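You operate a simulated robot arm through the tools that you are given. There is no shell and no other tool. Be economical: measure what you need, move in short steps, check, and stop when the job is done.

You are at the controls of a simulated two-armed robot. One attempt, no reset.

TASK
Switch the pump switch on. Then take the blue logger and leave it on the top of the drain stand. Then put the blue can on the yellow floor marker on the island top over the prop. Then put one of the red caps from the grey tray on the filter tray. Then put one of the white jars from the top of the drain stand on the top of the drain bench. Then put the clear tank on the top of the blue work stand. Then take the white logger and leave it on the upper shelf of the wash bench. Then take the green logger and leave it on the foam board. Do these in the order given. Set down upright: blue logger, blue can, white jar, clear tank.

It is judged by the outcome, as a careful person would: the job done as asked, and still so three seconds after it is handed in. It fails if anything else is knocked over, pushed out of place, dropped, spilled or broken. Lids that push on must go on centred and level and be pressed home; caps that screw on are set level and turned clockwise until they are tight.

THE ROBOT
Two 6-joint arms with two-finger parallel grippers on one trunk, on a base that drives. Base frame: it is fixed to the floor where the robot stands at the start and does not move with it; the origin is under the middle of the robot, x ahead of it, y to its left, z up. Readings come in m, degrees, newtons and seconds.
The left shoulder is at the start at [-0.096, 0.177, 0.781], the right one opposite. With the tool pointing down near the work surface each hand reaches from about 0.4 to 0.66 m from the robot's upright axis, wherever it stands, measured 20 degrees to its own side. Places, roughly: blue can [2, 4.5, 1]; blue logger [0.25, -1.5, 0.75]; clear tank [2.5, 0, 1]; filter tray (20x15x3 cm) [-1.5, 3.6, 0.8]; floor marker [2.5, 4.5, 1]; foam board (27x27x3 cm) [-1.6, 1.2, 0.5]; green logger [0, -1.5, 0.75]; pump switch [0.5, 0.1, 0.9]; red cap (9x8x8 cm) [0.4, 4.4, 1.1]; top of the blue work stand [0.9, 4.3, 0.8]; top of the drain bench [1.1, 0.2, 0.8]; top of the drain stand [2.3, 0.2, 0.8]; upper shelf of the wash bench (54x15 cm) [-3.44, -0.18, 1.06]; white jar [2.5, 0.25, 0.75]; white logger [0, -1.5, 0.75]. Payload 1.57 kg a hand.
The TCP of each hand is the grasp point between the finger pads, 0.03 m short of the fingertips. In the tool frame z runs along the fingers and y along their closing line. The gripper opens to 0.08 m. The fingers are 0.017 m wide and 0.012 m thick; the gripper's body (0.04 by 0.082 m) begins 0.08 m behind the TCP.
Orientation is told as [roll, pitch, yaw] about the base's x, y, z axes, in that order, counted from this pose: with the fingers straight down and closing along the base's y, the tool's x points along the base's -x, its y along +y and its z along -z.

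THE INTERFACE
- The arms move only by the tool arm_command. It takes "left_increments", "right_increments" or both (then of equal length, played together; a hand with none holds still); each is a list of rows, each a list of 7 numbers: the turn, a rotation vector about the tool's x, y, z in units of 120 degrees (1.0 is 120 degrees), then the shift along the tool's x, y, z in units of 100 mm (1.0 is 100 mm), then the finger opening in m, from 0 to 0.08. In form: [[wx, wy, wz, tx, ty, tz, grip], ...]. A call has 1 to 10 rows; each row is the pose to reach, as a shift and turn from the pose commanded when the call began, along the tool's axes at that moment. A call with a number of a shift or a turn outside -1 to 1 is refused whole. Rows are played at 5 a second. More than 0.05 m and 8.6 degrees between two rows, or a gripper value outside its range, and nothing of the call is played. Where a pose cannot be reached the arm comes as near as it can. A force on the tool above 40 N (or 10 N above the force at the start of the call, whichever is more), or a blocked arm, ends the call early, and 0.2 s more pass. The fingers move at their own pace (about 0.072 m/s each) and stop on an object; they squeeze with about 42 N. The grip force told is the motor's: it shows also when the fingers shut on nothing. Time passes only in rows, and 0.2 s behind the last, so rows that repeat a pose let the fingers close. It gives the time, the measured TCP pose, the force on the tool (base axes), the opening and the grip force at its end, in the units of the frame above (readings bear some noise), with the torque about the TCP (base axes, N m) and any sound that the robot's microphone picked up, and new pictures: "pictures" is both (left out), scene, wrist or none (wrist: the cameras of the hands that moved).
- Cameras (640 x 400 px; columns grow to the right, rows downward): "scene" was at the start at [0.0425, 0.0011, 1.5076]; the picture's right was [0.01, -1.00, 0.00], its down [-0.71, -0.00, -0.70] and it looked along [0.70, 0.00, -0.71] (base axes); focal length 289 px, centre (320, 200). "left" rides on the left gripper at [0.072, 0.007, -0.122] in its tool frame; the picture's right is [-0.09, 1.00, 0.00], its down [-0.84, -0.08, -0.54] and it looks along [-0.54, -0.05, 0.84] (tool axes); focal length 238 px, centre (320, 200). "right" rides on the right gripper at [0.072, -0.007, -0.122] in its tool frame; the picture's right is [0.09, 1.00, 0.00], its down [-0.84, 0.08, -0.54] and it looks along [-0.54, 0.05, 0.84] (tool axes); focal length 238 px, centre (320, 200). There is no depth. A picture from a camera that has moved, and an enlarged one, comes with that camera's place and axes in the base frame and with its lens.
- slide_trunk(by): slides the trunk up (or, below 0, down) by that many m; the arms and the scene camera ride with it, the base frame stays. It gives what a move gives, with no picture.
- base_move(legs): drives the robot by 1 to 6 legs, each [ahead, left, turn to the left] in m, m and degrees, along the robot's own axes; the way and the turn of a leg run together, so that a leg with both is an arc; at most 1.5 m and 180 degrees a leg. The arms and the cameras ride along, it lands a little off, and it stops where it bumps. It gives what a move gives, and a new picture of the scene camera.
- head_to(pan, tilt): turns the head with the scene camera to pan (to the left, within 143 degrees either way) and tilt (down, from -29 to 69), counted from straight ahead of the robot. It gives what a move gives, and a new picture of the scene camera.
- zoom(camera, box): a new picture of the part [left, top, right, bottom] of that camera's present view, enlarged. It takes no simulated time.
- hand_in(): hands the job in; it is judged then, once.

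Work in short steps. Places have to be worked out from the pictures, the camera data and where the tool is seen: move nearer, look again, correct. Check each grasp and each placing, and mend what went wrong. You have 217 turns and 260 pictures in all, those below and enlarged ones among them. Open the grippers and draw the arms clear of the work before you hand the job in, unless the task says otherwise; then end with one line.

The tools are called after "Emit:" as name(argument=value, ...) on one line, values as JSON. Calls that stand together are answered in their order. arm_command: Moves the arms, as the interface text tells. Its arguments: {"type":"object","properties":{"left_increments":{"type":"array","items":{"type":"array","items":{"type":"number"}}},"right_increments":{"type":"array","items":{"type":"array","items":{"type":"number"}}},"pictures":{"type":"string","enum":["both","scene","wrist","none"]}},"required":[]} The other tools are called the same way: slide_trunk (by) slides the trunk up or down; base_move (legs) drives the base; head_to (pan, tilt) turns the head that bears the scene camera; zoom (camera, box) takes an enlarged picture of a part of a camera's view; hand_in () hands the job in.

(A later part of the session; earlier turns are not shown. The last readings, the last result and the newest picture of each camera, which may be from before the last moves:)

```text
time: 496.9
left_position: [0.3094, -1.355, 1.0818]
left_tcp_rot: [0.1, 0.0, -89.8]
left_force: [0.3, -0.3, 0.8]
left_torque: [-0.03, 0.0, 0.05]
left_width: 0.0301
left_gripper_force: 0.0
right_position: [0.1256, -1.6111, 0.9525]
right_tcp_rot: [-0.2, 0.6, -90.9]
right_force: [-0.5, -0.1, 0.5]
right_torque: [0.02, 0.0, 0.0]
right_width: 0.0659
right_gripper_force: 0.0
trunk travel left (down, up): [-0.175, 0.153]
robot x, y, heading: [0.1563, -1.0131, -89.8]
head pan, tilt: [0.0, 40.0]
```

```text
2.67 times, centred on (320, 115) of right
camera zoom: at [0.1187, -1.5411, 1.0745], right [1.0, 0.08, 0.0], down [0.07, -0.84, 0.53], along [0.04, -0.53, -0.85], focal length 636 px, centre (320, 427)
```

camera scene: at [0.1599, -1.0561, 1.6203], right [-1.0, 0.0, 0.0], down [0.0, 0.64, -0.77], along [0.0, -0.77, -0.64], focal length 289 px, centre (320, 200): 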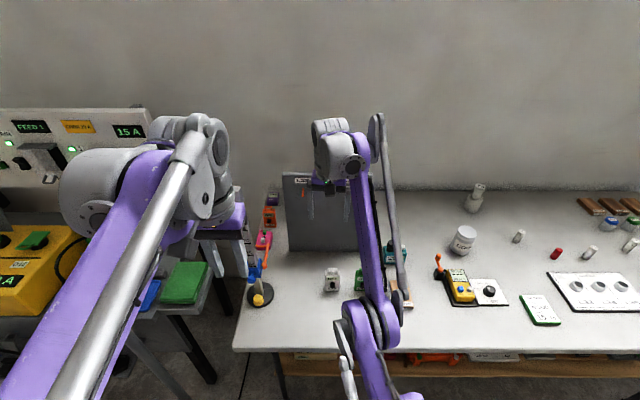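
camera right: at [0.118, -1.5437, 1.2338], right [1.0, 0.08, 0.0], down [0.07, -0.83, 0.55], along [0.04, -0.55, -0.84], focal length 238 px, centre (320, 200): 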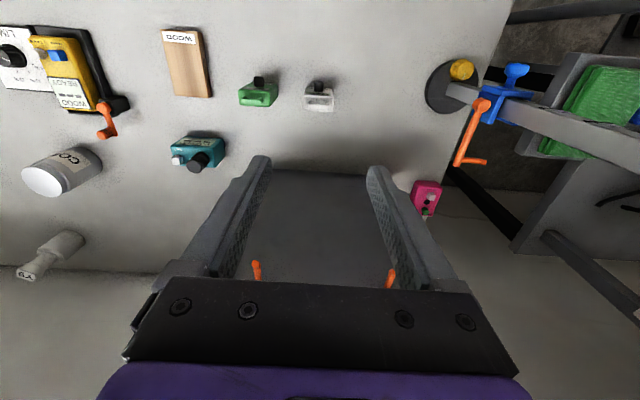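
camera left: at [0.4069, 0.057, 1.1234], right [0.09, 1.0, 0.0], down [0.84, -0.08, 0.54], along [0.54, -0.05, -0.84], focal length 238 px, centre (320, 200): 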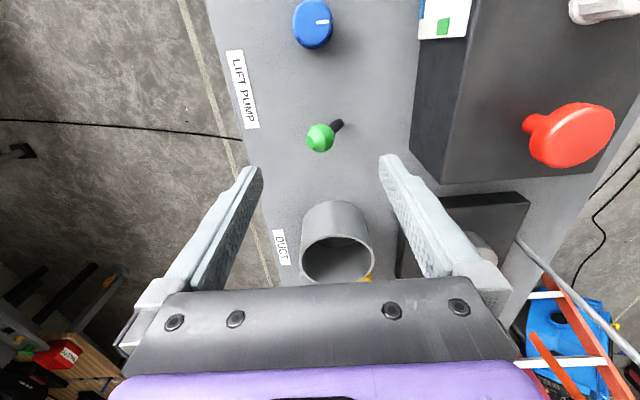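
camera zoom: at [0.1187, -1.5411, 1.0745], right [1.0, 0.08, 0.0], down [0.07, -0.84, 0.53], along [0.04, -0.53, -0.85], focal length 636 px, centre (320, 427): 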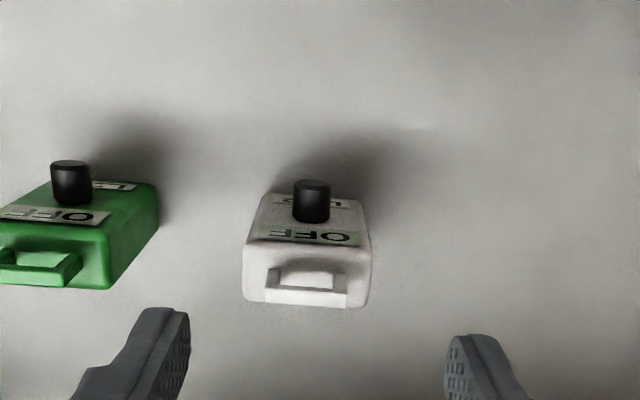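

Shift to (0.119, -1.619), lower by 0.06.

Emit:
arm_command(right_increments=[[0, 0, 0, -0.08, -0.065, 0, 0.066]], pictures="none")

Emit:
slide_trunk(by=-0.06)

Emit:
zoom(camera="right", box=[160, 40, 480, 240])

```text
time: 497.4
left_position: [0.3098, -1.3549, 1.0808]
left_tcp_rot: [0.0, 0.1, -89.9]
left_force: [0.1, -0.3, 0.9]
left_torque: [0.03, 0.01, 0.04]
left_width: 0.03
left_gripper_force: 0.1
right_position: [0.1242, -1.6116, 0.9522]
right_tcp_rot: [-0.3, 0.5, -90.9]
right_force: [-0.2, 0.1, 1.1]
right_torque: [0.0, 0.01, -0.01]
right_width: 0.0661
right_gripper_force: 0.0
right hand out of reach, approached as far as the arm can: row 1
trunk travel left (down, up): [-0.175, 0.153]
robot x, y, heading: [0.157, -1.0134, -90.0]
head pan, tilt: [0.0, 40.0]
```

```text
time: 498.4
left_position: [0.3107, -1.3554, 1.0213]
left_tcp_rot: [0.0, 0.0, -89.8]
left_force: [-0.9, 0.6, 0.1]
left_torque: [-0.01, 0.0, 0.02]
left_width: 0.0299
left_gripper_force: 0.1
right_position: [0.1244, -1.6108, 0.8917]
right_tcp_rot: [-0.2, 0.6, -90.8]
right_force: [0.1, 0.3, -0.5]
right_torque: [-0.02, -0.02, -0.01]
right_width: 0.0658
right_gripper_force: 0.0
trunk travel left (down, up): [-0.115, 0.213]
robot x, y, heading: [0.159, -1.0145, -89.6]
head pan, tilt: [0.0, 40.0]
```

```text
2.00 times, centred on (320, 140) of right
camera zoom: at [0.1186, -1.5408, 1.0144], right [1.0, 0.08, 0.0], down [0.07, -0.84, 0.53], along [0.04, -0.53, -0.85], focal length 477 px, centre (320, 320)
```

zoom: 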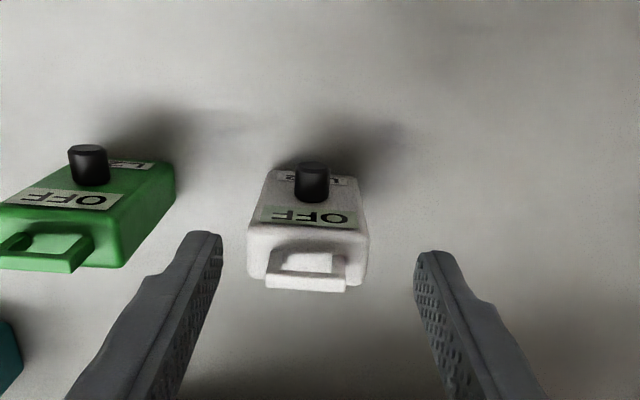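

Try the small lateral correction with a bit outward.

Emit:
arm_command(right_increments=[[0, 0, 0, -0.06, -0.055, 0, 0.068], [0, 0, 0, -0.06, -0.055, 0.0, 0.068]], pictures="none")

```text
time: 498.9
left_position: [0.3096, -1.3557, 1.0204]
left_tcp_rot: [0.0, 0.0, -89.8]
left_force: [0.3, 0.5, 0.3]
left_torque: [-0.01, 0.0, 0.01]
left_width: 0.0299
left_gripper_force: 0.0
right_position: [0.1184, -1.6122, 0.8905]
right_tcp_rot: [-0.3, 0.4, -90.9]
right_force: [0.1, 0.6, -0.2]
right_torque: [-0.02, -0.01, 0.02]
right_width: 0.068
right_gripper_force: 0.1
right hand out of reach, approached as far as the arm can: row 1, 2
trunk travel left (down, up): [-0.115, 0.213]
robot x, y, heading: [0.156, -1.0176, -89.8]
head pan, tilt: [0.0, 40.0]
```

x is now right (0.118). Lower 0.067 and grip.

Emit:
slide_trunk(by=-0.067)

Emit:
arm_command(right_increments=[[0, 0, 0, 0, 0, 0, 0.05], [0, 0, 0, 0, 0, 0, 0.03], [0, 0, 0, 0, 0, 0, 0.03], [0, 0, 0, 0, 0, 0, 0.03]], pictures="wrist")

```text
time: 500.0
left_position: [0.309, -1.3556, 0.9541]
left_tcp_rot: [0.0, 0.0, -89.8]
left_force: [0.1, -0.8, -0.4]
left_torque: [0.0, -0.03, 0.01]
left_width: 0.0299
left_gripper_force: 0.1
right_position: [0.1179, -1.6135, 0.8223]
right_tcp_rot: [-0.2, 0.5, -90.9]
right_force: [-0.5, -0.3, 0.3]
right_torque: [-0.03, 0.04, -0.03]
right_width: 0.0683
right_gripper_force: 0.0
trunk travel left (down, up): [-0.048, 0.28]
robot x, y, heading: [0.1587, -1.0124, -89.9]
head pan, tilt: [0.0, 40.0]
```

```text
time: 501.0
left_position: [0.3097, -1.3553, 0.9535]
left_tcp_rot: [0.0, 0.0, -89.7]
left_force: [0.6, -0.8, -0.9]
left_torque: [-0.03, 0.04, -0.02]
left_width: 0.0301
left_gripper_force: 0.1
right_position: [0.1191, -1.6138, 0.8216]
right_tcp_rot: [-0.2, 0.5, -90.9]
right_force: [1.4, -0.5, 1.7]
right_torque: [-0.05, -0.16, 0.01]
right_width: 0.0491
right_gripper_force: 41.9
trunk travel left (down, up): [-0.048, 0.28]
robot x, y, heading: [0.158, -1.0151, -89.4]
head pan, tilt: [0.0, 40.0]
camera right: at [0.1128, -1.5434, 0.9452], right [1.0, 0.08, 0.0], down [0.07, -0.84, 0.53], along [0.04, -0.53, -0.85], focal length 238 px, centre (320, 200)
```

right: 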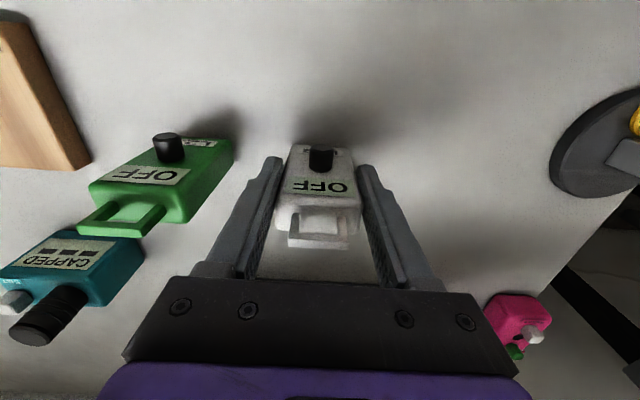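

White logger held. Lift, back out, and look west for the wash bench.

Emit:
slide_trunk(by=0.26)

Emit:
base_move(legs=[[-0.42, 0, 0], [0, 0, -90]])

Emit:
head_to(pan=0, tilt=20)

```text
time: 503.7
left_position: [0.31, -1.3541, 1.2133]
left_tcp_rot: [0.1, 0.1, -89.8]
left_force: [0.4, -0.8, 0.5]
left_torque: [-0.02, -0.01, -0.02]
left_width: 0.03
left_gripper_force: 0.1
right_position: [0.1189, -1.6147, 1.0827]
right_tcp_rot: [-0.1, 0.5, -91.0]
right_force: [0.2, -0.4, -0.7]
right_torque: [0.0, 0.0, -0.04]
right_width: 0.0495
right_gripper_force: 42.0
trunk travel left (down, up): [-0.308, 0.02]
robot x, y, heading: [0.1615, -1.0196, -89.8]
head pan, tilt: [0.0, 40.0]
```

```text
time: 510.0
left_position: [-0.1766, -0.7567, 1.2134]
left_tcp_rot: [0.0, 0.1, -177.9]
left_force: [0.0, 0.2, 0.3]
left_torque: [0.01, 0.02, 0.01]
left_width: 0.03
left_gripper_force: 0.1
right_position: [-0.4418, -0.5735, 1.0824]
right_tcp_rot: [-0.2, 0.5, -179.2]
right_force: [-1.1, -0.4, -0.6]
right_torque: [0.02, -0.02, -0.01]
right_width: 0.0494
right_gripper_force: 42.0
trunk travel left (down, up): [-0.308, 0.02]
robot x, y, heading: [0.1566, -0.596, -177.8]
head pan, tilt: [0.0, 40.0]
camera scene: at [0.1165, -0.5953, 1.604], right [-0.04, 1.0, 0.0], down [0.64, 0.02, -0.77], along [-0.77, -0.03, -0.64], focal length 289 px, centre (320, 200)
```

scene: 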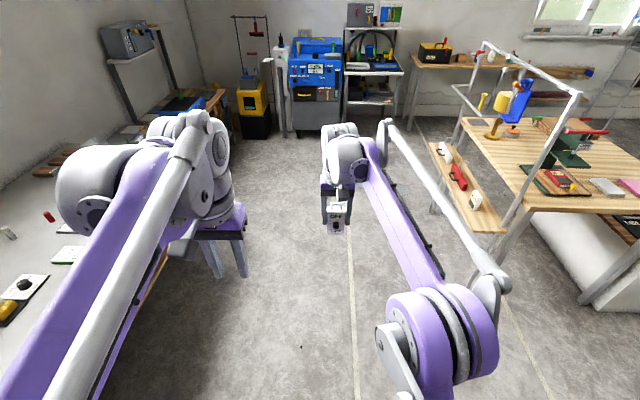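

```text
time: 510.8
left_position: [-0.1768, -0.7565, 1.2131]
left_tcp_rot: [0.0, 0.1, -177.8]
left_force: [0.3, 0.6, -0.1]
left_torque: [-0.03, 0.0, 0.0]
left_width: 0.0299
left_gripper_force: 0.0
right_position: [-0.4407, -0.5743, 1.0825]
right_tcp_rot: [-0.2, 0.4, -179.1]
right_force: [-0.2, 0.5, -0.8]
right_torque: [0.01, 0.0, -0.01]
right_width: 0.0494
right_gripper_force: 41.8
trunk travel left (down, up): [-0.308, 0.02]
robot x, y, heading: [0.1574, -0.5858, -177.9]
head pan, tilt: [0.0, 20.0]
camera scene: at [0.1083, -0.5956, 1.6353], right [-0.04, 1.0, 0.0], down [0.34, 0.01, -0.94], along [-0.94, -0.03, -0.34], focal length 289 px, centre (320, 200)
```

scene: 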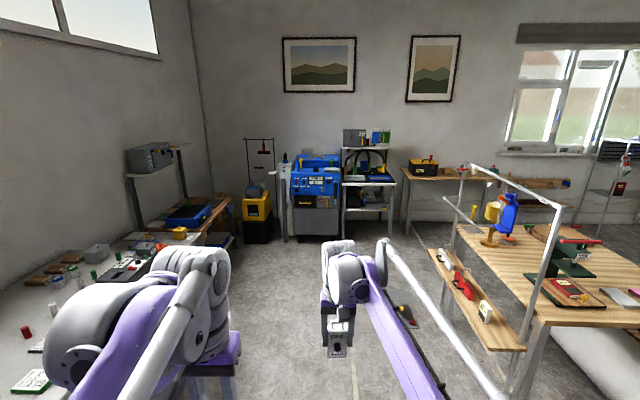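

Emit:
zoom(camera="scene", box=[280, 110, 460, 250])

```text
2.86 times, centred on (370, 180) of scene
camera zoom: at [0.1083, -0.5956, 1.6353], right [-0.04, 1.0, 0.0], down [0.34, 0.01, -0.94], along [-0.94, -0.03, -0.34], focal length 825 px, centre (177, 257)
```

zoom: 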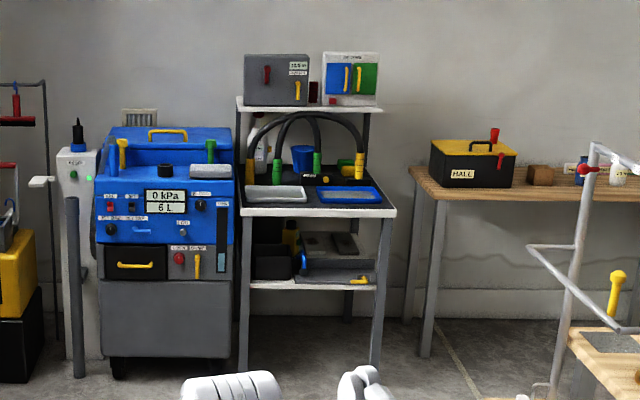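

The wash bench's upper shelf carries two boxes; I need a closer look for free space. Drive toward it.

Emit:
base_move(legs=[[0, 0, -2.2], [1.4, 0, 0], [1.2, -0.2, 0]])

Emit:
zoom(camera="scene", box=[240, 80, 480, 260])

```text
time: 524.3
left_position: [-2.8515, -0.6234, 1.2148]
left_tcp_rot: [0.0, 0.2, -178.0]
left_force: [-0.1, 0.4, 0.1]
left_torque: [0.0, 0.0, 0.0]
left_width: 0.03
left_gripper_force: 0.1
right_position: [-3.1162, -0.4411, 1.0821]
right_tcp_rot: [-0.3, 0.4, -179.1]
right_force: [0.5, 0.2, -1.0]
right_torque: [0.01, -0.01, -0.02]
right_width: 0.0496
right_gripper_force: 41.6
trunk travel left (down, up): [-0.308, 0.02]
robot x, y, heading: [-2.5159, -0.4601, -178.1]
head pan, tilt: [0.0, 20.0]
camera scene: at [-2.5663, -0.4635, 1.6354], right [-0.04, 1.0, 0.0], down [0.34, 0.01, -0.94], along [-0.94, -0.03, -0.34], focal length 289 px, centre (320, 200)
```

scene: 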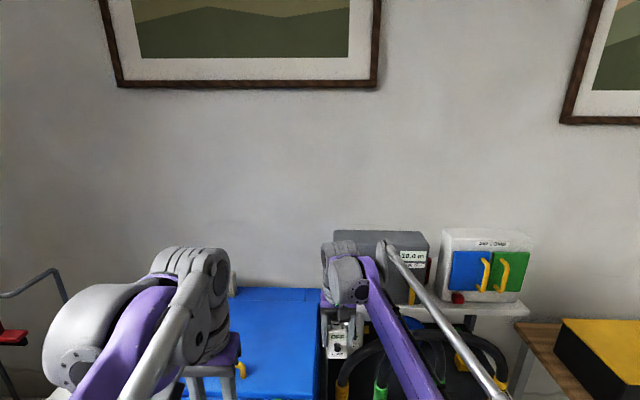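

```text
2.22 times, centred on (360, 170) of scene
camera zoom: at [-2.5663, -0.4635, 1.6354], right [-0.04, 1.0, 0.0], down [0.34, 0.01, -0.94], along [-0.94, -0.03, -0.34], focal length 642 px, centre (231, 267)
```

zoom: 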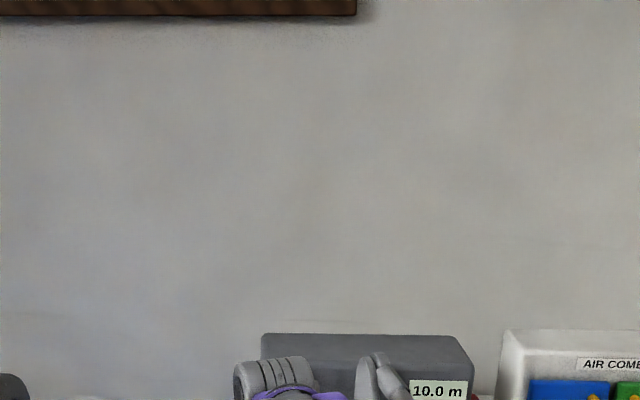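

Emit:
base_move(legs=[[-0.1, -0.25, -1.9]])

Emit:
head_to(pan=0, tilt=40)

Emit:
zoom(camera="scene", box=[200, 80, 520, 280])

```text
time: 527.0
left_position: [-2.7637, -0.3645, 1.214]
left_tcp_rot: [0.0, 0.1, 179.8]
left_force: [0.5, 1.2, 0.0]
left_torque: [0.05, -0.03, -0.02]
left_width: 0.0299
left_gripper_force: 0.1
right_position: [-3.0217, -0.1738, 1.0826]
right_tcp_rot: [-0.2, 0.5, 178.7]
right_force: [-0.2, 0.0, -0.9]
right_torque: [-0.02, 0.01, -0.04]
right_width: 0.0494
right_gripper_force: 42.1
trunk travel left (down, up): [-0.308, 0.02]
robot x, y, heading: [-2.4249, -0.2134, 179.7]
head pan, tilt: [0.0, 20.0]
camera scene: at [-2.4737, -0.2156, 1.6354], right [0.0, 1.0, 0.0], down [0.34, 0.0, -0.94], along [-0.94, 0.0, -0.34], focal length 289 px, centre (320, 200)
```

scene: 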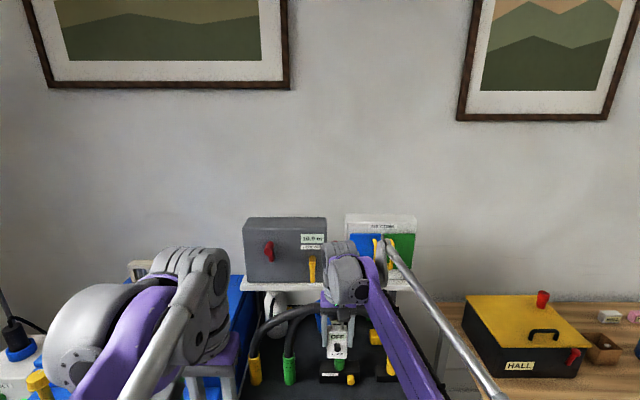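

```text
time: 527.8
left_position: [-2.765, -0.3654, 1.214]
left_tcp_rot: [0.1, 0.1, 179.8]
left_force: [-0.2, 0.1, 0.7]
left_torque: [0.0, 0.0, 0.01]
left_width: 0.0299
left_gripper_force: 0.0
right_position: [-3.0216, -0.1734, 1.0824]
right_tcp_rot: [-0.3, 0.5, 178.7]
right_force: [-0.5, -0.4, -1.0]
right_torque: [-0.01, 0.03, 0.0]
right_width: 0.0494
right_gripper_force: 42.0
trunk travel left (down, up): [-0.308, 0.02]
robot x, y, heading: [-2.4253, -0.2157, 179.8]
head pan, tilt: [0.0, 40.0]
camera scene: at [-2.4655, -0.2157, 1.6041], right [0.0, 1.0, 0.0], down [0.64, 0.0, -0.77], along [-0.77, 0.0, -0.64], focal length 289 px, centre (320, 200)
```

scene: 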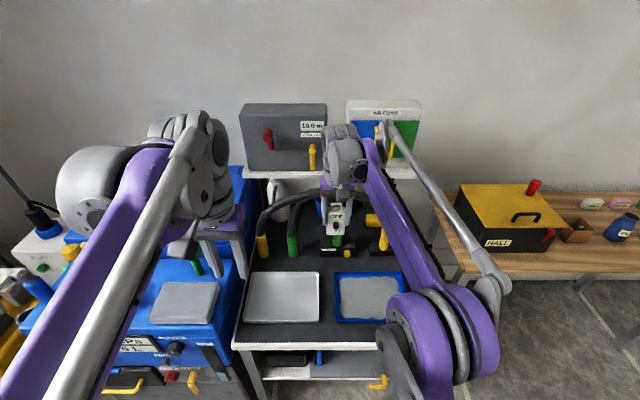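

```text
2.00 times, centred on (360, 180) of scene
camera zoom: at [-2.4655, -0.2157, 1.6041], right [0.0, 1.0, 0.0], down [0.64, 0.0, -0.77], along [-0.77, 0.0, -0.64], focal length 578 px, centre (240, 240)
```

zoom: 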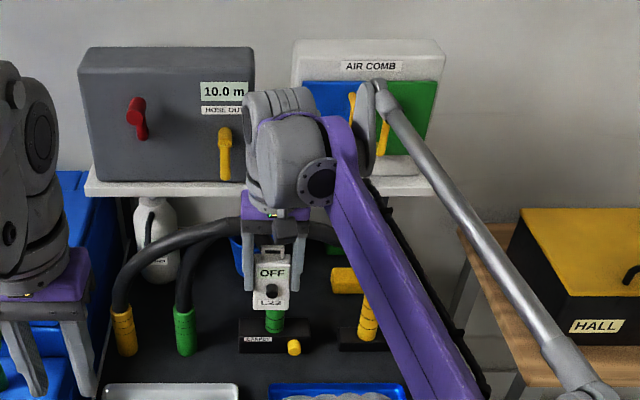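

The shelf front edge is at about x≈-3.2, z≈1.07. Raise the held logger well above it (retracting a bit), then look from above with the wrist camera.

Emit:
slide_trunk(by=0.02)

Emit:
arm_command(right_increments=[[0, 0, 0, 0.3, 0, -0.2, 0.03], [0, 0, 0, 0.6, 0, -0.5, 0.03], [0, 0, 0, 0.8, 0, -0.8, 0.03], [0, 0, 0, 0.9, 0, -1.0, 0.03]], pictures="none")

Emit:
arm_command(right_increments=[[0, 0, 0, 0, 0, -0.3, 0.03], [0, 0, 0, 0, 0, -0.7, 0.03], [0, 0, 0, 0, 0, -1.0, 0.03]], pictures="both")

```text
time: 528.5
left_position: [-2.7664, -0.3664, 1.2342]
left_tcp_rot: [0.0, 0.1, 179.8]
left_force: [0.3, -0.4, -0.8]
left_torque: [0.0, -0.04, 0.03]
left_width: 0.03
left_gripper_force: 0.0
right_position: [-3.0241, -0.1728, 1.1025]
right_tcp_rot: [-0.2, 0.6, 178.6]
right_force: [-0.2, 0.0, -1.2]
right_torque: [0.0, -0.04, -0.02]
right_width: 0.0493
right_gripper_force: 42.0
trunk travel left (down, up): [-0.328, 0.0]
robot x, y, heading: [-2.4243, -0.2172, 179.8]
head pan, tilt: [0.0, 40.0]
```

```text
time: 529.5
left_position: [-2.7652, -0.3663, 1.2332]
left_tcp_rot: [0.0, 0.1, 179.8]
left_force: [0.3, 0.2, 0.6]
left_torque: [0.01, 0.0, 0.0]
left_width: 0.03
left_gripper_force: 0.0
right_position: [-2.9312, -0.1741, 1.2053]
right_tcp_rot: [-0.2, 0.5, 178.6]
right_force: [0.5, -1.4, -0.5]
right_torque: [0.0, 0.02, 0.01]
right_width: 0.0493
right_gripper_force: 41.7
trunk travel left (down, up): [-0.328, 0.0]
robot x, y, heading: [-2.4221, -0.2188, 179.9]
head pan, tilt: [0.0, 40.0]
```

```text
time: 530.3
left_position: [-2.7658, -0.3658, 1.2325]
left_tcp_rot: [0.0, 0.1, 179.8]
left_force: [-0.2, -0.3, -1.6]
left_torque: [-0.03, 0.0, 0.0]
left_width: 0.0302
left_gripper_force: 0.1
right_position: [-2.9323, -0.1786, 1.3017]
right_tcp_rot: [-0.3, 0.6, 178.8]
right_force: [0.0, 0.9, -0.7]
right_torque: [0.02, 0.0, -0.02]
right_width: 0.0496
right_gripper_force: 41.8
trunk travel left (down, up): [-0.328, 0.0]
robot x, y, heading: [-2.4241, -0.2178, 180.1]
head pan, tilt: [0.0, 40.0]
camera scene: at [-2.4653, -0.2159, 1.623], right [0.0, 1.0, 0.0], down [0.64, 0.0, -0.77], along [-0.77, 0.0, -0.64], focal length 289 px, centre (320, 200)
camera right: at [-2.8629, -0.174, 1.4242], right [0.07, -1.0, 0.0], down [-0.84, -0.06, 0.53], along [-0.53, -0.03, -0.85], focal length 238 px, centre (320, 200)
```

scene: 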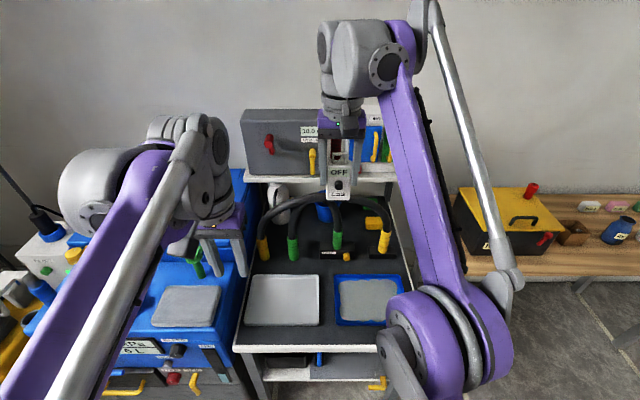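
right: 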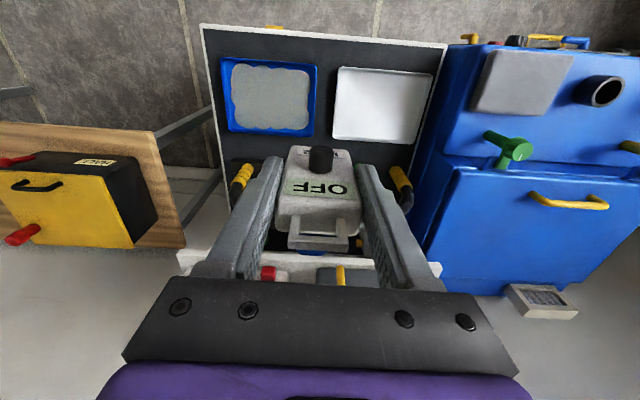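

Hand is at z 1.30, above the shelf. From the wrist views my base's front casters are only ~0.1 ahead of the axis, so I can get closer to the bench. Advance 0.16.

Emit:
base_move(legs=[[0.16, 0, 0]])

Emit:
zoom(camera="right", box=[0, 0, 640, 400])

```text
time: 531.8
left_position: [-2.9265, -0.3669, 1.2338]
left_tcp_rot: [0.0, 0.1, 179.9]
left_force: [0.3, -0.2, 0.3]
left_torque: [-0.03, 0.02, -0.02]
left_width: 0.0302
left_gripper_force: 0.1
right_position: [-3.0932, -0.1789, 1.3017]
right_tcp_rot: [-0.2, 0.5, 178.8]
right_force: [0.2, 0.6, -0.8]
right_torque: [0.0, 0.01, -0.03]
right_width: 0.0493
right_gripper_force: 41.7
trunk travel left (down, up): [-0.328, 0.0]
robot x, y, heading: [-2.5852, -0.2144, 179.8]
head pan, tilt: [0.0, 40.0]
camera scene: at [-2.6257, -0.2154, 1.6227], right [0.0, 1.0, 0.0], down [0.64, 0.0, -0.77], along [-0.77, 0.0, -0.64], focal length 289 px, centre (320, 200)
```

scene: 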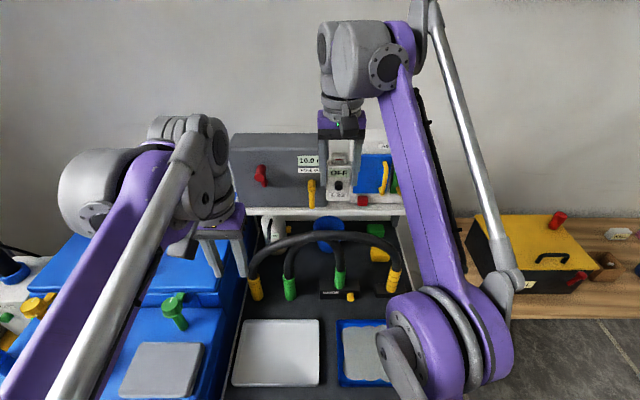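

```text
1.00 times, centred on (320, 200) of right (not enlarged: the box is as wide or as high as the picture)
camera zoom: at [-3.0234, -0.174, 1.424], right [0.07, -1.0, 0.0], down [-0.84, -0.06, 0.53], along [-0.53, -0.03, -0.85], focal length 238 px, centre (320, 200)
```

zoom: 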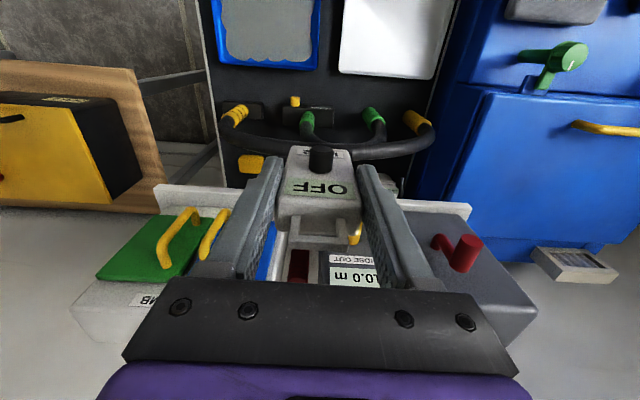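

Emit:
zoom(camera="scene", box=[220, 120, 420, 245])

Emit:
zoom(camera="right", box=[60, 160, 560, 300])

```text
3.20 times, centred on (320, 182) of scene
camera zoom: at [-2.6257, -0.2154, 1.6227], right [0.0, 1.0, 0.0], down [0.64, 0.0, -0.77], along [-0.77, 0.0, -0.64], focal length 924 px, centre (320, 256)
```

zoom: 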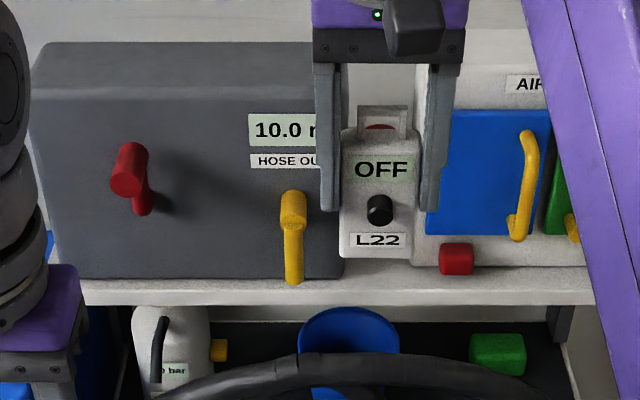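

```text
1.28 times, centred on (310, 230) of right
camera zoom: at [-3.0234, -0.174, 1.424], right [0.07, -1.0, 0.0], down [-0.84, -0.06, 0.53], along [-0.53, -0.03, -0.85], focal length 305 px, centre (333, 162)
```

zoom: 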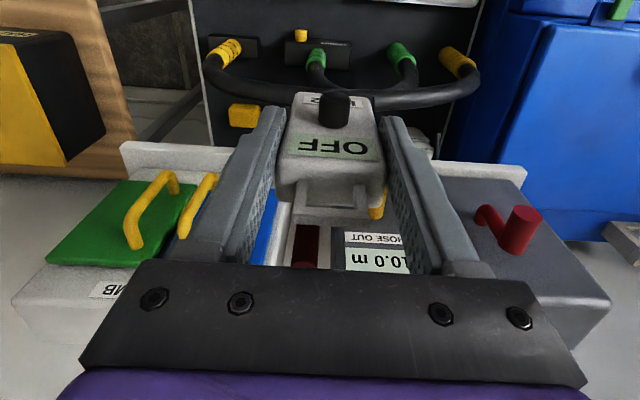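

The boxes leave a ~6 cm gap (y≈-0.19…-0.13, free depth ~11 cm), too narrow for my body-grip of the logger. I'll regrip it by its handle: set it down temporarily on a free bit of the wooden table to the right. Strafe right to look there.

Emit:
base_move(legs=[[-0.05, -0.87, 0]])

Emit:
zoom(camera="right", box=[0, 0, 640, 400])

```text
time: 539.8
left_position: [-2.8723, 0.5172, 1.2341]
left_tcp_rot: [0.0, 0.1, 179.3]
left_force: [-0.1, 0.0, -0.2]
left_torque: [0.0, -0.01, -0.03]
left_width: 0.03
left_gripper_force: 0.1
right_position: [-3.0377, 0.7072, 1.3009]
right_tcp_rot: [-0.2, 0.5, 178.1]
right_force: [0.0, 0.1, -0.1]
right_torque: [-0.01, 0.0, 0.01]
right_width: 0.0493
right_gripper_force: 41.8
trunk travel left (down, up): [-0.328, 0.0]
robot x, y, heading: [-2.5351, 0.6587, 179.4]
head pan, tilt: [0.0, 40.0]
camera scene: at [-2.5706, 0.6647, 1.623], right [0.01, 1.0, 0.0], down [0.64, -0.01, -0.77], along [-0.77, 0.01, -0.64], focal length 289 px, centre (320, 200)
```

scene: 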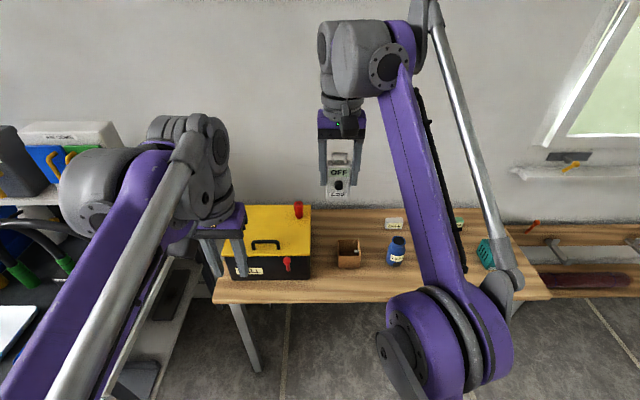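

```text
1.00 times, centred on (320, 200) of right (not enlarged: the box is as wide or as high as the picture)
camera zoom: at [-2.9678, 0.7105, 1.4243], right [0.06, -1.0, 0.0], down [-0.84, -0.05, 0.53], along [-0.53, -0.03, -0.85], focal length 238 px, centre (320, 200)
```

zoom: 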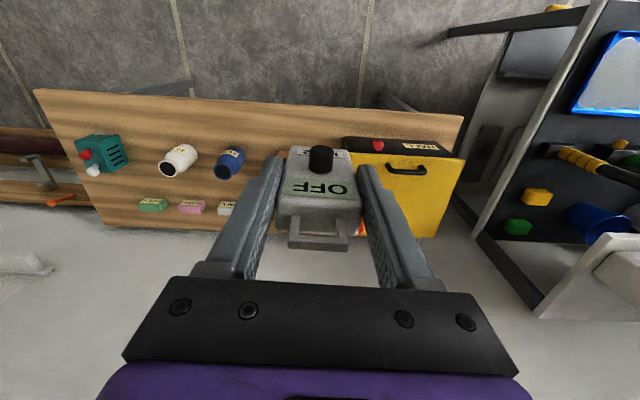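

Table top z≈0.756, front edge x≈-3.09; the front strip is free. I'll set the logger down at about (-3.135, 0.71).

Emit:
arm_command(right_increments=[[0, 0, 0, -0.2, 0, 0.35, 0.03], [0, 0, 0, -0.4, 0, 0.7, 0.03], [0, 0, 0, -0.6, 0, 1.0, 0.03]], pictures="none")

Emit:
arm_command(right_increments=[[0, 0, 0, -0.2, 0, 0.35, 0.03], [0, 0, 0, -0.35, 0, 0.7, 0.03], [0, 0, 0, -0.35, 0, 0.9, 0.03]], pictures="none")

Emit:
slide_trunk(by=-0.24)

```text
time: 540.6
left_position: [-2.8728, 0.5172, 1.2341]
left_tcp_rot: [0.1, 0.1, 179.4]
left_force: [-0.1, 0.9, -0.8]
left_torque: [0.0, -0.01, -0.05]
left_width: 0.0301
left_gripper_force: 0.0
right_position: [-3.0958, 0.71, 1.2002]
right_tcp_rot: [-0.1, 0.5, 178.2]
right_force: [-0.6, -0.5, -0.6]
right_torque: [-0.01, -0.01, -0.03]
right_width: 0.0494
right_gripper_force: 41.9
trunk travel left (down, up): [-0.328, 0.0]
robot x, y, heading: [-2.5321, 0.6656, 179.2]
head pan, tilt: [0.0, 40.0]
```

```text
time: 541.4
left_position: [-2.8715, 0.5173, 1.2331]
left_tcp_rot: [-0.1, 0.1, 179.3]
left_force: [0.7, 0.0, -0.1]
left_torque: [0.0, -0.03, 0.0]
left_width: 0.0303
left_gripper_force: 0.1
right_position: [-3.1301, 0.7099, 1.1117]
right_tcp_rot: [-0.2, 0.5, 178.2]
right_force: [-0.6, -0.7, -1.1]
right_torque: [0.01, 0.01, -0.02]
right_width: 0.0495
right_gripper_force: 41.3
trunk travel left (down, up): [-0.328, 0.0]
robot x, y, heading: [-2.5289, 0.6642, 179.2]
head pan, tilt: [0.0, 40.0]
```

```text
time: 543.9
left_position: [-2.8724, 0.5186, 0.9938]
left_tcp_rot: [0.0, 0.1, 179.2]
left_force: [0.0, -0.1, 0.4]
left_torque: [-0.01, 0.0, 0.01]
left_width: 0.03
left_gripper_force: 0.0
right_position: [-3.1301, 0.7115, 0.8354]
right_tcp_rot: [-0.3, 3.5, 178.2]
right_force: [-0.2, 0.4, -0.6]
right_torque: [-0.02, -0.02, -0.02]
right_width: 0.0493
right_gripper_force: 42.1
trunk travel left (down, up): [-0.088, 0.24]
robot x, y, heading: [-2.5317, 0.6616, 179.4]
head pan, tilt: [0.0, 40.0]
```

Level the small pitch (3.5°), then touch down gently.

Emit:
arm_command(right_increments=[[0, -0.029, 0, 0, 0, 0.0, 0.03], [0, -0.029, 0, 0, 0, 0.04, 0.03], [0, -0.029, 0, 0, 0, 0.08, 0.03]], pictures="wrist")

Emit:
slide_trunk(by=-0.008)

Emit:
slide_trunk(by=-0.006)

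```text
time: 544.7
left_position: [-2.8723, 0.5181, 0.993]
left_tcp_rot: [0.0, 0.1, 179.2]
left_force: [-0.2, -0.1, -0.9]
left_torque: [-0.02, -0.02, 0.01]
left_width: 0.0301
left_gripper_force: 0.1
right_position: [-3.1286, 0.7103, 0.8271]
right_tcp_rot: [-0.4, 0.0, 178.1]
right_force: [0.5, 0.2, -0.3]
right_torque: [-0.01, -0.02, 0.04]
right_width: 0.0493
right_gripper_force: 42.1
trunk travel left (down, up): [-0.088, 0.24]
robot x, y, heading: [-2.5281, 0.6631, 179.1]
head pan, tilt: [0.0, 40.0]
camera right: at [-3.0581, 0.7144, 0.9496], right [0.06, -1.0, -0.01], down [-0.84, -0.05, 0.54], along [-0.54, -0.03, -0.84], focal length 238 px, centre (320, 200)
```

right: 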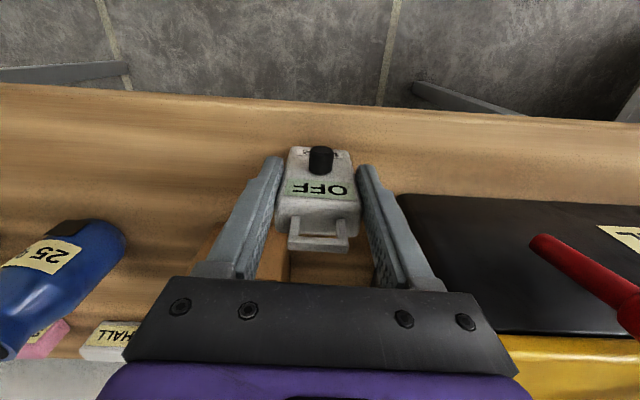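

```text
time: 545.3
left_position: [-2.8726, 0.5181, 0.9875]
left_tcp_rot: [0.0, 0.0, 179.3]
left_force: [-0.8, 0.4, 0.1]
left_torque: [-0.02, -0.05, 0.03]
left_width: 0.0302
left_gripper_force: 0.0
right_position: [-3.1295, 0.7109, 0.8217]
right_tcp_rot: [-0.3, -0.1, 178.1]
right_force: [-9.6, 1.6, 30.4]
right_torque: [-0.26, 0.65, -0.06]
right_width: 0.0493
right_gripper_force: 42.0
trunk travel left (down, up): [-0.08, 0.248]
robot x, y, heading: [-2.5327, 0.6613, 179.4]
head pan, tilt: [0.0, 40.0]
```

```text
time: 545.9
left_position: [-2.8704, 0.518, 0.9804]
left_tcp_rot: [0.0, -0.2, 179.4]
left_force: [0.2, 0.3, 0.8]
left_torque: [0.0, 0.01, -0.01]
left_width: 0.0298
left_gripper_force: 0.0
right_position: [-3.1277, 0.7102, 0.8142]
right_tcp_rot: [-0.3, 0.2, 178.2]
right_force: [5.2, -1.2, 25.3]
right_torque: [-0.38, -0.25, 0.03]
right_width: 0.0495
right_gripper_force: 41.7
trunk travel left (down, up): [-0.074, 0.254]
robot x, y, heading: [-2.5332, 0.6636, 179.6]
head pan, tilt: [0.0, 40.0]
```

Set down. Open, raise, and turn the wrist by 90° to take the handle.

Emit:
arm_command(right_increments=[[0, 0, 0, 0, 0, 0, 0.06], [0, 0, 0, 0, 0, 0, 0.066], [0, 0, 0, 0, 0, 0, 0.066]], pictures="none")

Emit:
slide_trunk(by=0.15)

Emit:
arm_command(right_increments=[[0, 0, 0.07, 0, 0, 0, 0.05], [0, 0, 0.14, 0, 0, 0, 0.05], [0, 0, 0.21, 0, 0, 0, 0.05], [0, 0, 0.28, 0, 0, 0, 0.05], [0, 0, 0.35, 0, 0, 0, 0.05], [0, 0, 0.42, 0, 0, 0, 0.05], [0, 0, 0.49, 0, 0, 0, 0.05], [0, 0, 0.56, 0, 0, 0, 0.05], [0, 0, 0.63, 0, 0, 0, 0.05], [0, 0, 0.7, 0, 0, 0, 0.05]], pictures="wrist")

```text
time: 546.7
left_position: [-2.8717, 0.5178, 0.9802]
left_tcp_rot: [0.0, 0.1, 179.2]
left_force: [-0.3, 0.4, 0.1]
left_torque: [-0.01, -0.03, -0.03]
left_width: 0.03
left_gripper_force: 0.0
right_position: [-3.1299, 0.7109, 0.8124]
right_tcp_rot: [-0.4, 0.0, 178.1]
right_force: [0.2, -0.4, -0.3]
right_torque: [0.02, -0.02, 0.0]
right_width: 0.066
right_gripper_force: 0.1
trunk travel left (down, up): [-0.074, 0.254]
robot x, y, heading: [-2.5295, 0.6616, 179.2]
head pan, tilt: [0.0, 40.0]
```

```text
time: 548.4
left_position: [-2.8723, 0.5176, 1.1291]
left_tcp_rot: [0.0, 0.1, 179.3]
left_force: [0.2, -0.5, -0.2]
left_torque: [-0.01, -0.01, 0.03]
left_width: 0.0298
left_gripper_force: 0.1
right_position: [-3.1297, 0.7114, 0.963]
right_tcp_rot: [-0.3, 0.0, 178.0]
right_force: [-0.8, 0.1, 1.4]
right_torque: [0.03, 0.0, 0.01]
right_width: 0.066
right_gripper_force: 0.1
trunk travel left (down, up): [-0.224, 0.104]
robot x, y, heading: [-2.5317, 0.663, 179.4]
head pan, tilt: [0.0, 40.0]
```

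```text
time: 550.6
left_position: [-2.8729, 0.5173, 1.13]
left_tcp_rot: [0.0, 0.0, 179.2]
left_force: [0.9, 0.5, 0.0]
left_torque: [-0.01, -0.01, -0.02]
left_width: 0.0303
left_gripper_force: 0.0
right_position: [-3.1294, 0.7106, 0.9635]
right_tcp_rot: [-0.1, -0.4, 94.0]
right_force: [-1.6, 0.2, -0.5]
right_torque: [-0.04, 0.0, 0.03]
right_width: 0.0501
right_gripper_force: 0.0
trunk travel left (down, up): [-0.224, 0.104]
robot x, y, heading: [-2.5294, 0.6649, 179.0]
head pan, tilt: [0.0, 40.0]
camera right: at [-3.1196, 0.6391, 1.0844], right [-0.99, -0.16, 0.0], down [-0.14, 0.83, 0.55], along [-0.09, 0.54, -0.84], focal length 238 px, centre (320, 200)
```

right: 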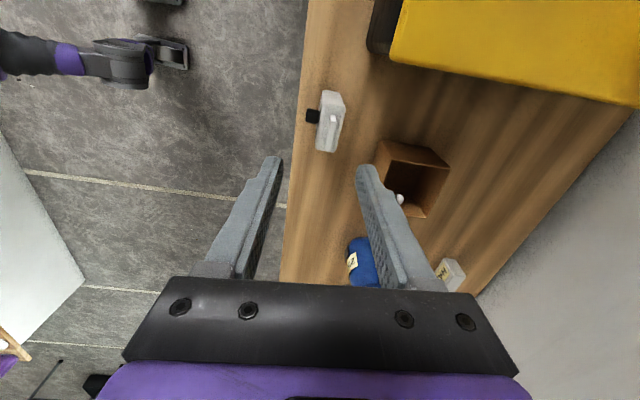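

Emit:
zoom(camera="right", box=[260, 70, 420, 170])

```text
4.00 times, centred on (340, 120) of right
camera zoom: at [-3.1196, 0.6391, 1.0844], right [-0.99, -0.16, 0.0], down [-0.14, 0.83, 0.55], along [-0.09, 0.54, -0.84], focal length 953 px, centre (240, 520)
```

zoom: 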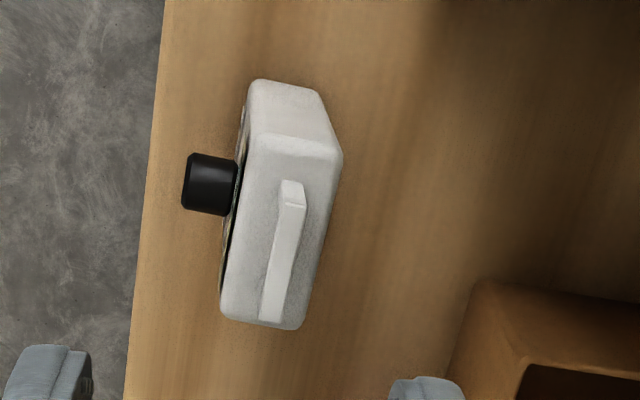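

Handle top is a thin bar at ≈(-3.140, 0.704, 0.87). Align and descend to TCP z≈0.88.

Emit:
arm_command(right_increments=[[0, 0, 0.025, 0.03, 0.05, 0, 0.04], [0, 0, 0.05, 0.06, 0.105, 0, 0.04]], pictures="none")

Emit:
slide_trunk(by=-0.055)

Emit:
zoom(camera="right", box=[200, 60, 440, 210])

```text
time: 551.2
left_position: [-2.8731, 0.5187, 1.1299]
left_tcp_rot: [0.1, 0.1, 179.4]
left_force: [-0.5, -0.7, -0.7]
left_torque: [-0.01, 0.0, -0.02]
left_width: 0.0301
left_gripper_force: 0.1
right_position: [-3.1404, 0.7032, 0.9643]
right_tcp_rot: [-0.1, -0.2, 88.1]
right_force: [0.3, -0.8, 0.4]
right_torque: [-0.02, 0.0, 0.02]
right_width: 0.04
right_gripper_force: 0.0
trunk travel left (down, up): [-0.224, 0.104]
robot x, y, heading: [-2.5288, 0.6644, 179.1]
head pan, tilt: [0.0, 40.0]
```

```text
time: 552.2
left_position: [-2.8732, 0.5178, 1.0746]
left_tcp_rot: [0.0, -0.1, 179.3]
left_force: [0.0, -0.1, 1.4]
left_torque: [-0.03, -0.01, 0.0]
left_width: 0.0302
left_gripper_force: 0.0
right_position: [-3.1403, 0.7052, 0.9084]
right_tcp_rot: [0.0, -0.3, 88.1]
right_force: [0.7, -0.2, -1.5]
right_torque: [-0.01, 0.02, 0.02]
right_width: 0.0399
right_gripper_force: 0.1
trunk travel left (down, up): [-0.169, 0.159]
robot x, y, heading: [-2.5291, 0.6617, 179.2]
head pan, tilt: [0.0, 40.0]
```

```text
2.67 times, centred on (320, 135) of right
camera zoom: at [-3.1367, 0.6312, 1.03], right [-1.0, -0.06, 0.0], down [-0.05, 0.84, 0.55], along [-0.03, 0.55, -0.84], focal length 636 px, centre (320, 373)
```

zoom: 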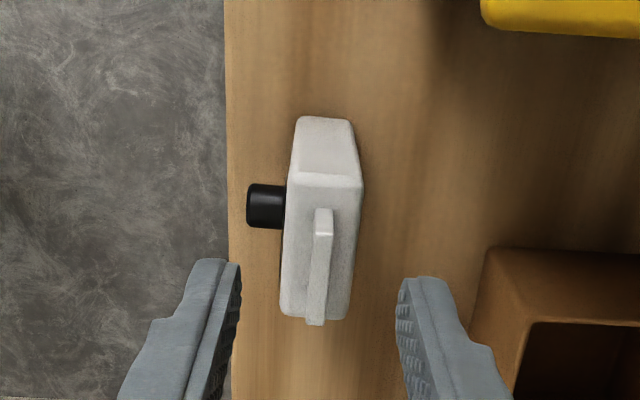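

Aligned. Lower 28 mm and close on the handle.

Emit:
slide_trunk(by=-0.028)

Emit:
arm_command(right_increments=[[0, 0, 0, 0.02, 0, 0, 0.02], [0, 0, 0, 0.02, 0, 0, 0.0], [0, 0, 0, 0.02, 0, 0, 0.0], [0, 0, 0, 0.02, 0, 0, 0.0]], pictures="wrist")

```text
time: 552.9
left_position: [-2.8725, 0.5179, 1.0468]
left_tcp_rot: [0.0, 0.0, 179.3]
left_force: [-0.6, -0.1, 0.0]
left_torque: [0.0, 0.0, -0.01]
left_width: 0.0301
left_gripper_force: 0.1
right_position: [-3.1408, 0.7041, 0.8805]
right_tcp_rot: [0.0, -0.3, 88.1]
right_force: [0.0, -0.4, 0.1]
right_torque: [-0.01, 0.0, 0.03]
right_width: 0.0401
right_gripper_force: 0.1
trunk travel left (down, up): [-0.141, 0.187]
robot x, y, heading: [-2.5306, 0.6583, 179.3]
head pan, tilt: [0.0, 40.0]
```

```text
time: 553.9
left_position: [-2.8728, 0.5177, 1.046]
left_tcp_rot: [0.0, 0.1, 179.3]
left_force: [0.4, -0.3, 0.1]
left_torque: [-0.01, -0.02, -0.01]
left_width: 0.0299
left_gripper_force: 0.1
right_position: [-3.1394, 0.7024, 0.8814]
right_tcp_rot: [0.0, -0.3, 88.1]
right_force: [-0.4, -0.2, 0.4]
right_torque: [-0.02, 0.01, 0.01]
right_width: 0.0054
right_gripper_force: 25.1
trunk travel left (down, up): [-0.141, 0.187]
robot x, y, heading: [-2.5302, 0.6656, 179.0]
head pan, tilt: [0.0, 40.0]
camera right: at [-3.1366, 0.6298, 1.002], right [-1.0, -0.06, 0.0], down [-0.05, 0.84, 0.55], along [-0.03, 0.55, -0.84], focal length 238 px, centre (320, 200)
```

right: 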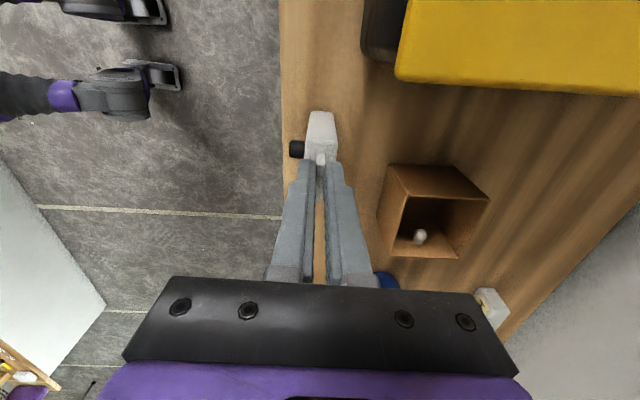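

Width 5.4 mm – on the handle. Lift and check.

Emit:
slide_trunk(by=0.187)

Emit:
base_move(legs=[[-0.02, 0.83, 0.8]])

```text
time: 556.0
left_position: [-2.8717, 0.5173, 1.2343]
left_tcp_rot: [0.1, 0.1, 179.3]
left_force: [-0.4, 0.0, -1.0]
left_torque: [-0.02, -0.04, -0.03]
left_width: 0.0298
left_gripper_force: 0.1
right_position: [-3.1485, 0.7024, 1.079]
right_tcp_rot: [1.1, -0.3, 88.1]
right_force: [0.0, 0.0, -1.4]
right_torque: [-0.05, -0.02, -0.03]
right_width: 0.0056
right_gripper_force: 25.8
trunk travel left (down, up): [-0.328, 0.0]
robot x, y, heading: [-2.5303, 0.6614, 179.5]
head pan, tilt: [0.0, 40.0]
```

```text
time: 563.7
left_position: [-2.8499, -0.3307, 1.2333]
left_tcp_rot: [-0.1, 0.1, -179.5]
left_force: [0.1, 0.3, 0.2]
left_torque: [0.02, 0.04, 0.0]
left_width: 0.0298
left_gripper_force: 0.0
right_position: [-3.1313, -0.1519, 1.0791]
right_tcp_rot: [1.0, -0.2, 89.5]
right_force: [0.3, -0.2, -1.5]
right_torque: [-0.01, 0.02, 0.0]
right_width: 0.0052
right_gripper_force: 25.5
trunk travel left (down, up): [-0.328, 0.0]
robot x, y, heading: [-2.5096, -0.1781, -179.7]
head pan, tilt: [0.0, 40.0]
camera scene: at [-2.5519, -0.178, 1.623], right [-0.01, 1.0, 0.0], down [0.64, 0.01, -0.77], along [-0.77, -0.01, -0.64], focal length 289 px, centre (320, 200)
```

scene: 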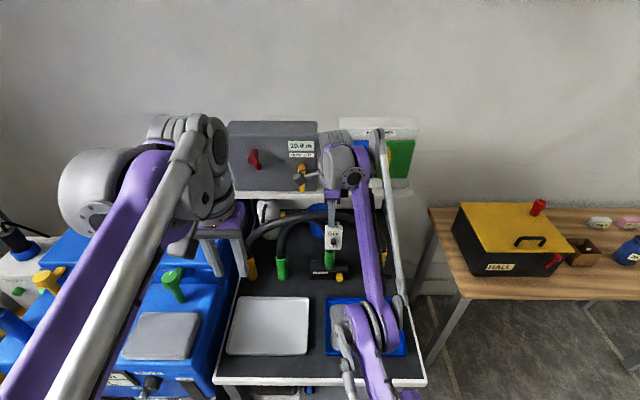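

The logger hangs from the handle. Now raise it above shelf level: retract 0.1 and lift.

Emit:
arm_command(right_increments=[[-0.002, 0, 0, 0, -0.3, -0.2, 0.0], [-0.005, 0, 0, 0, -0.6, -0.5, 0.0], [-0.008, 0, 0, 0, -0.85, -0.8, 0.0], [-0.008, 0, 0, 0, -1.0, -1.0, 0.0]], pictures="none")

Emit:
arm_command(right_increments=[[0, 0, 0, 0, 0, -0.3, 0.0], [0, 0, 0, 0, 0, -0.6, 0.0], [0, 0, 0, 0, 0, -0.9, 0.0]], pictures="none")

Emit:
base_move(legs=[[0.13, 0, 0]])

Emit:
zoom(camera="scene", box=[220, 110, 420, 235])

```text
time: 564.7
left_position: [-2.8494, -0.3315, 1.2336]
left_tcp_rot: [0.0, 0.0, -179.5]
left_force: [-0.2, -0.1, 0.7]
left_torque: [-0.01, 0.0, -0.02]
left_width: 0.0302
left_gripper_force: 0.2
right_position: [-3.0731, -0.1658, 1.1934]
right_tcp_rot: [1.8, -0.2, 89.4]
right_force: [-0.3, 0.3, -0.2]
right_torque: [-0.05, 0.0, -0.01]
right_width: 0.0054
right_gripper_force: 25.9
right hand out of reach, approached as far as the arm can: row 2, 3, 4
trunk travel left (down, up): [-0.328, 0.0]
robot x, y, heading: [-2.514, -0.1765, -179.2]
head pan, tilt: [0.0, 40.0]
```

```text
time: 565.5
left_position: [-2.8499, -0.3325, 1.2341]
left_tcp_rot: [0.0, 0.1, -179.5]
left_force: [0.8, -0.8, -0.7]
left_torque: [0.01, -0.01, 0.02]
left_width: 0.03
left_gripper_force: 0.1
right_position: [-3.0635, -0.1674, 1.2674]
right_tcp_rot: [1.9, -0.3, 89.4]
right_force: [0.0, 0.0, 0.5]
right_torque: [-0.02, 0.0, 0.0]
right_width: 0.0054
right_gripper_force: 25.5
right hand out of reach, approached as far as the arm can: row 3
trunk travel left (down, up): [-0.328, 0.0]
robot x, y, heading: [-2.512, -0.1769, -179.7]
head pan, tilt: [0.0, 40.0]
```

```text
time: 566.8
left_position: [-2.9772, -0.33, 1.234]
left_tcp_rot: [0.0, 0.2, -179.8]
left_force: [-0.4, -0.7, 1.0]
left_torque: [0.01, -0.02, 0.0]
left_width: 0.0299
left_gripper_force: 0.1
right_position: [-3.1895, -0.1657, 1.2672]
right_tcp_rot: [2.1, -0.4, 89.0]
right_force: [0.8, -0.5, -0.7]
right_torque: [-0.01, 0.0, -0.03]
right_width: 0.0056
right_gripper_force: 25.6
trunk travel left (down, up): [-0.328, 0.0]
robot x, y, heading: [-2.638, -0.1785, -179.7]
head pan, tilt: [0.0, 40.0]
camera scene: at [-2.6778, -0.1786, 1.6227], right [0.0, 1.0, 0.0], down [0.64, 0.0, -0.77], along [-0.77, 0.0, -0.64], focal length 289 px, centre (320, 200)
```

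scene: 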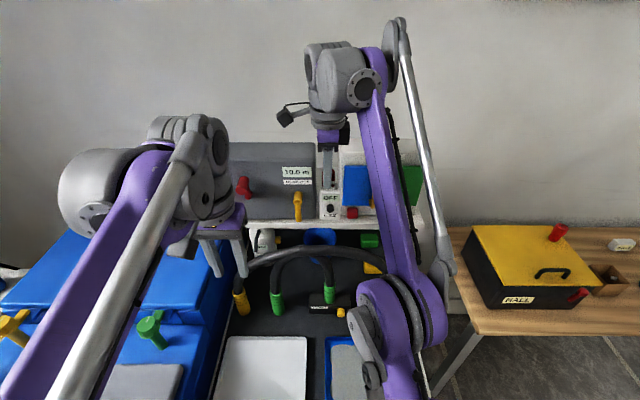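

```text
3.20 times, centred on (320, 172) of scene
camera zoom: at [-2.6778, -0.1786, 1.6227], right [0.0, 1.0, 0.0], down [0.64, 0.0, -0.77], along [-0.77, 0.0, -0.64], focal length 924 px, centre (320, 288)
```

zoom: 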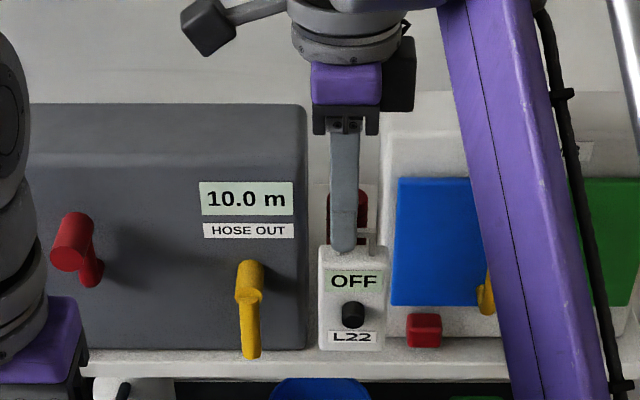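

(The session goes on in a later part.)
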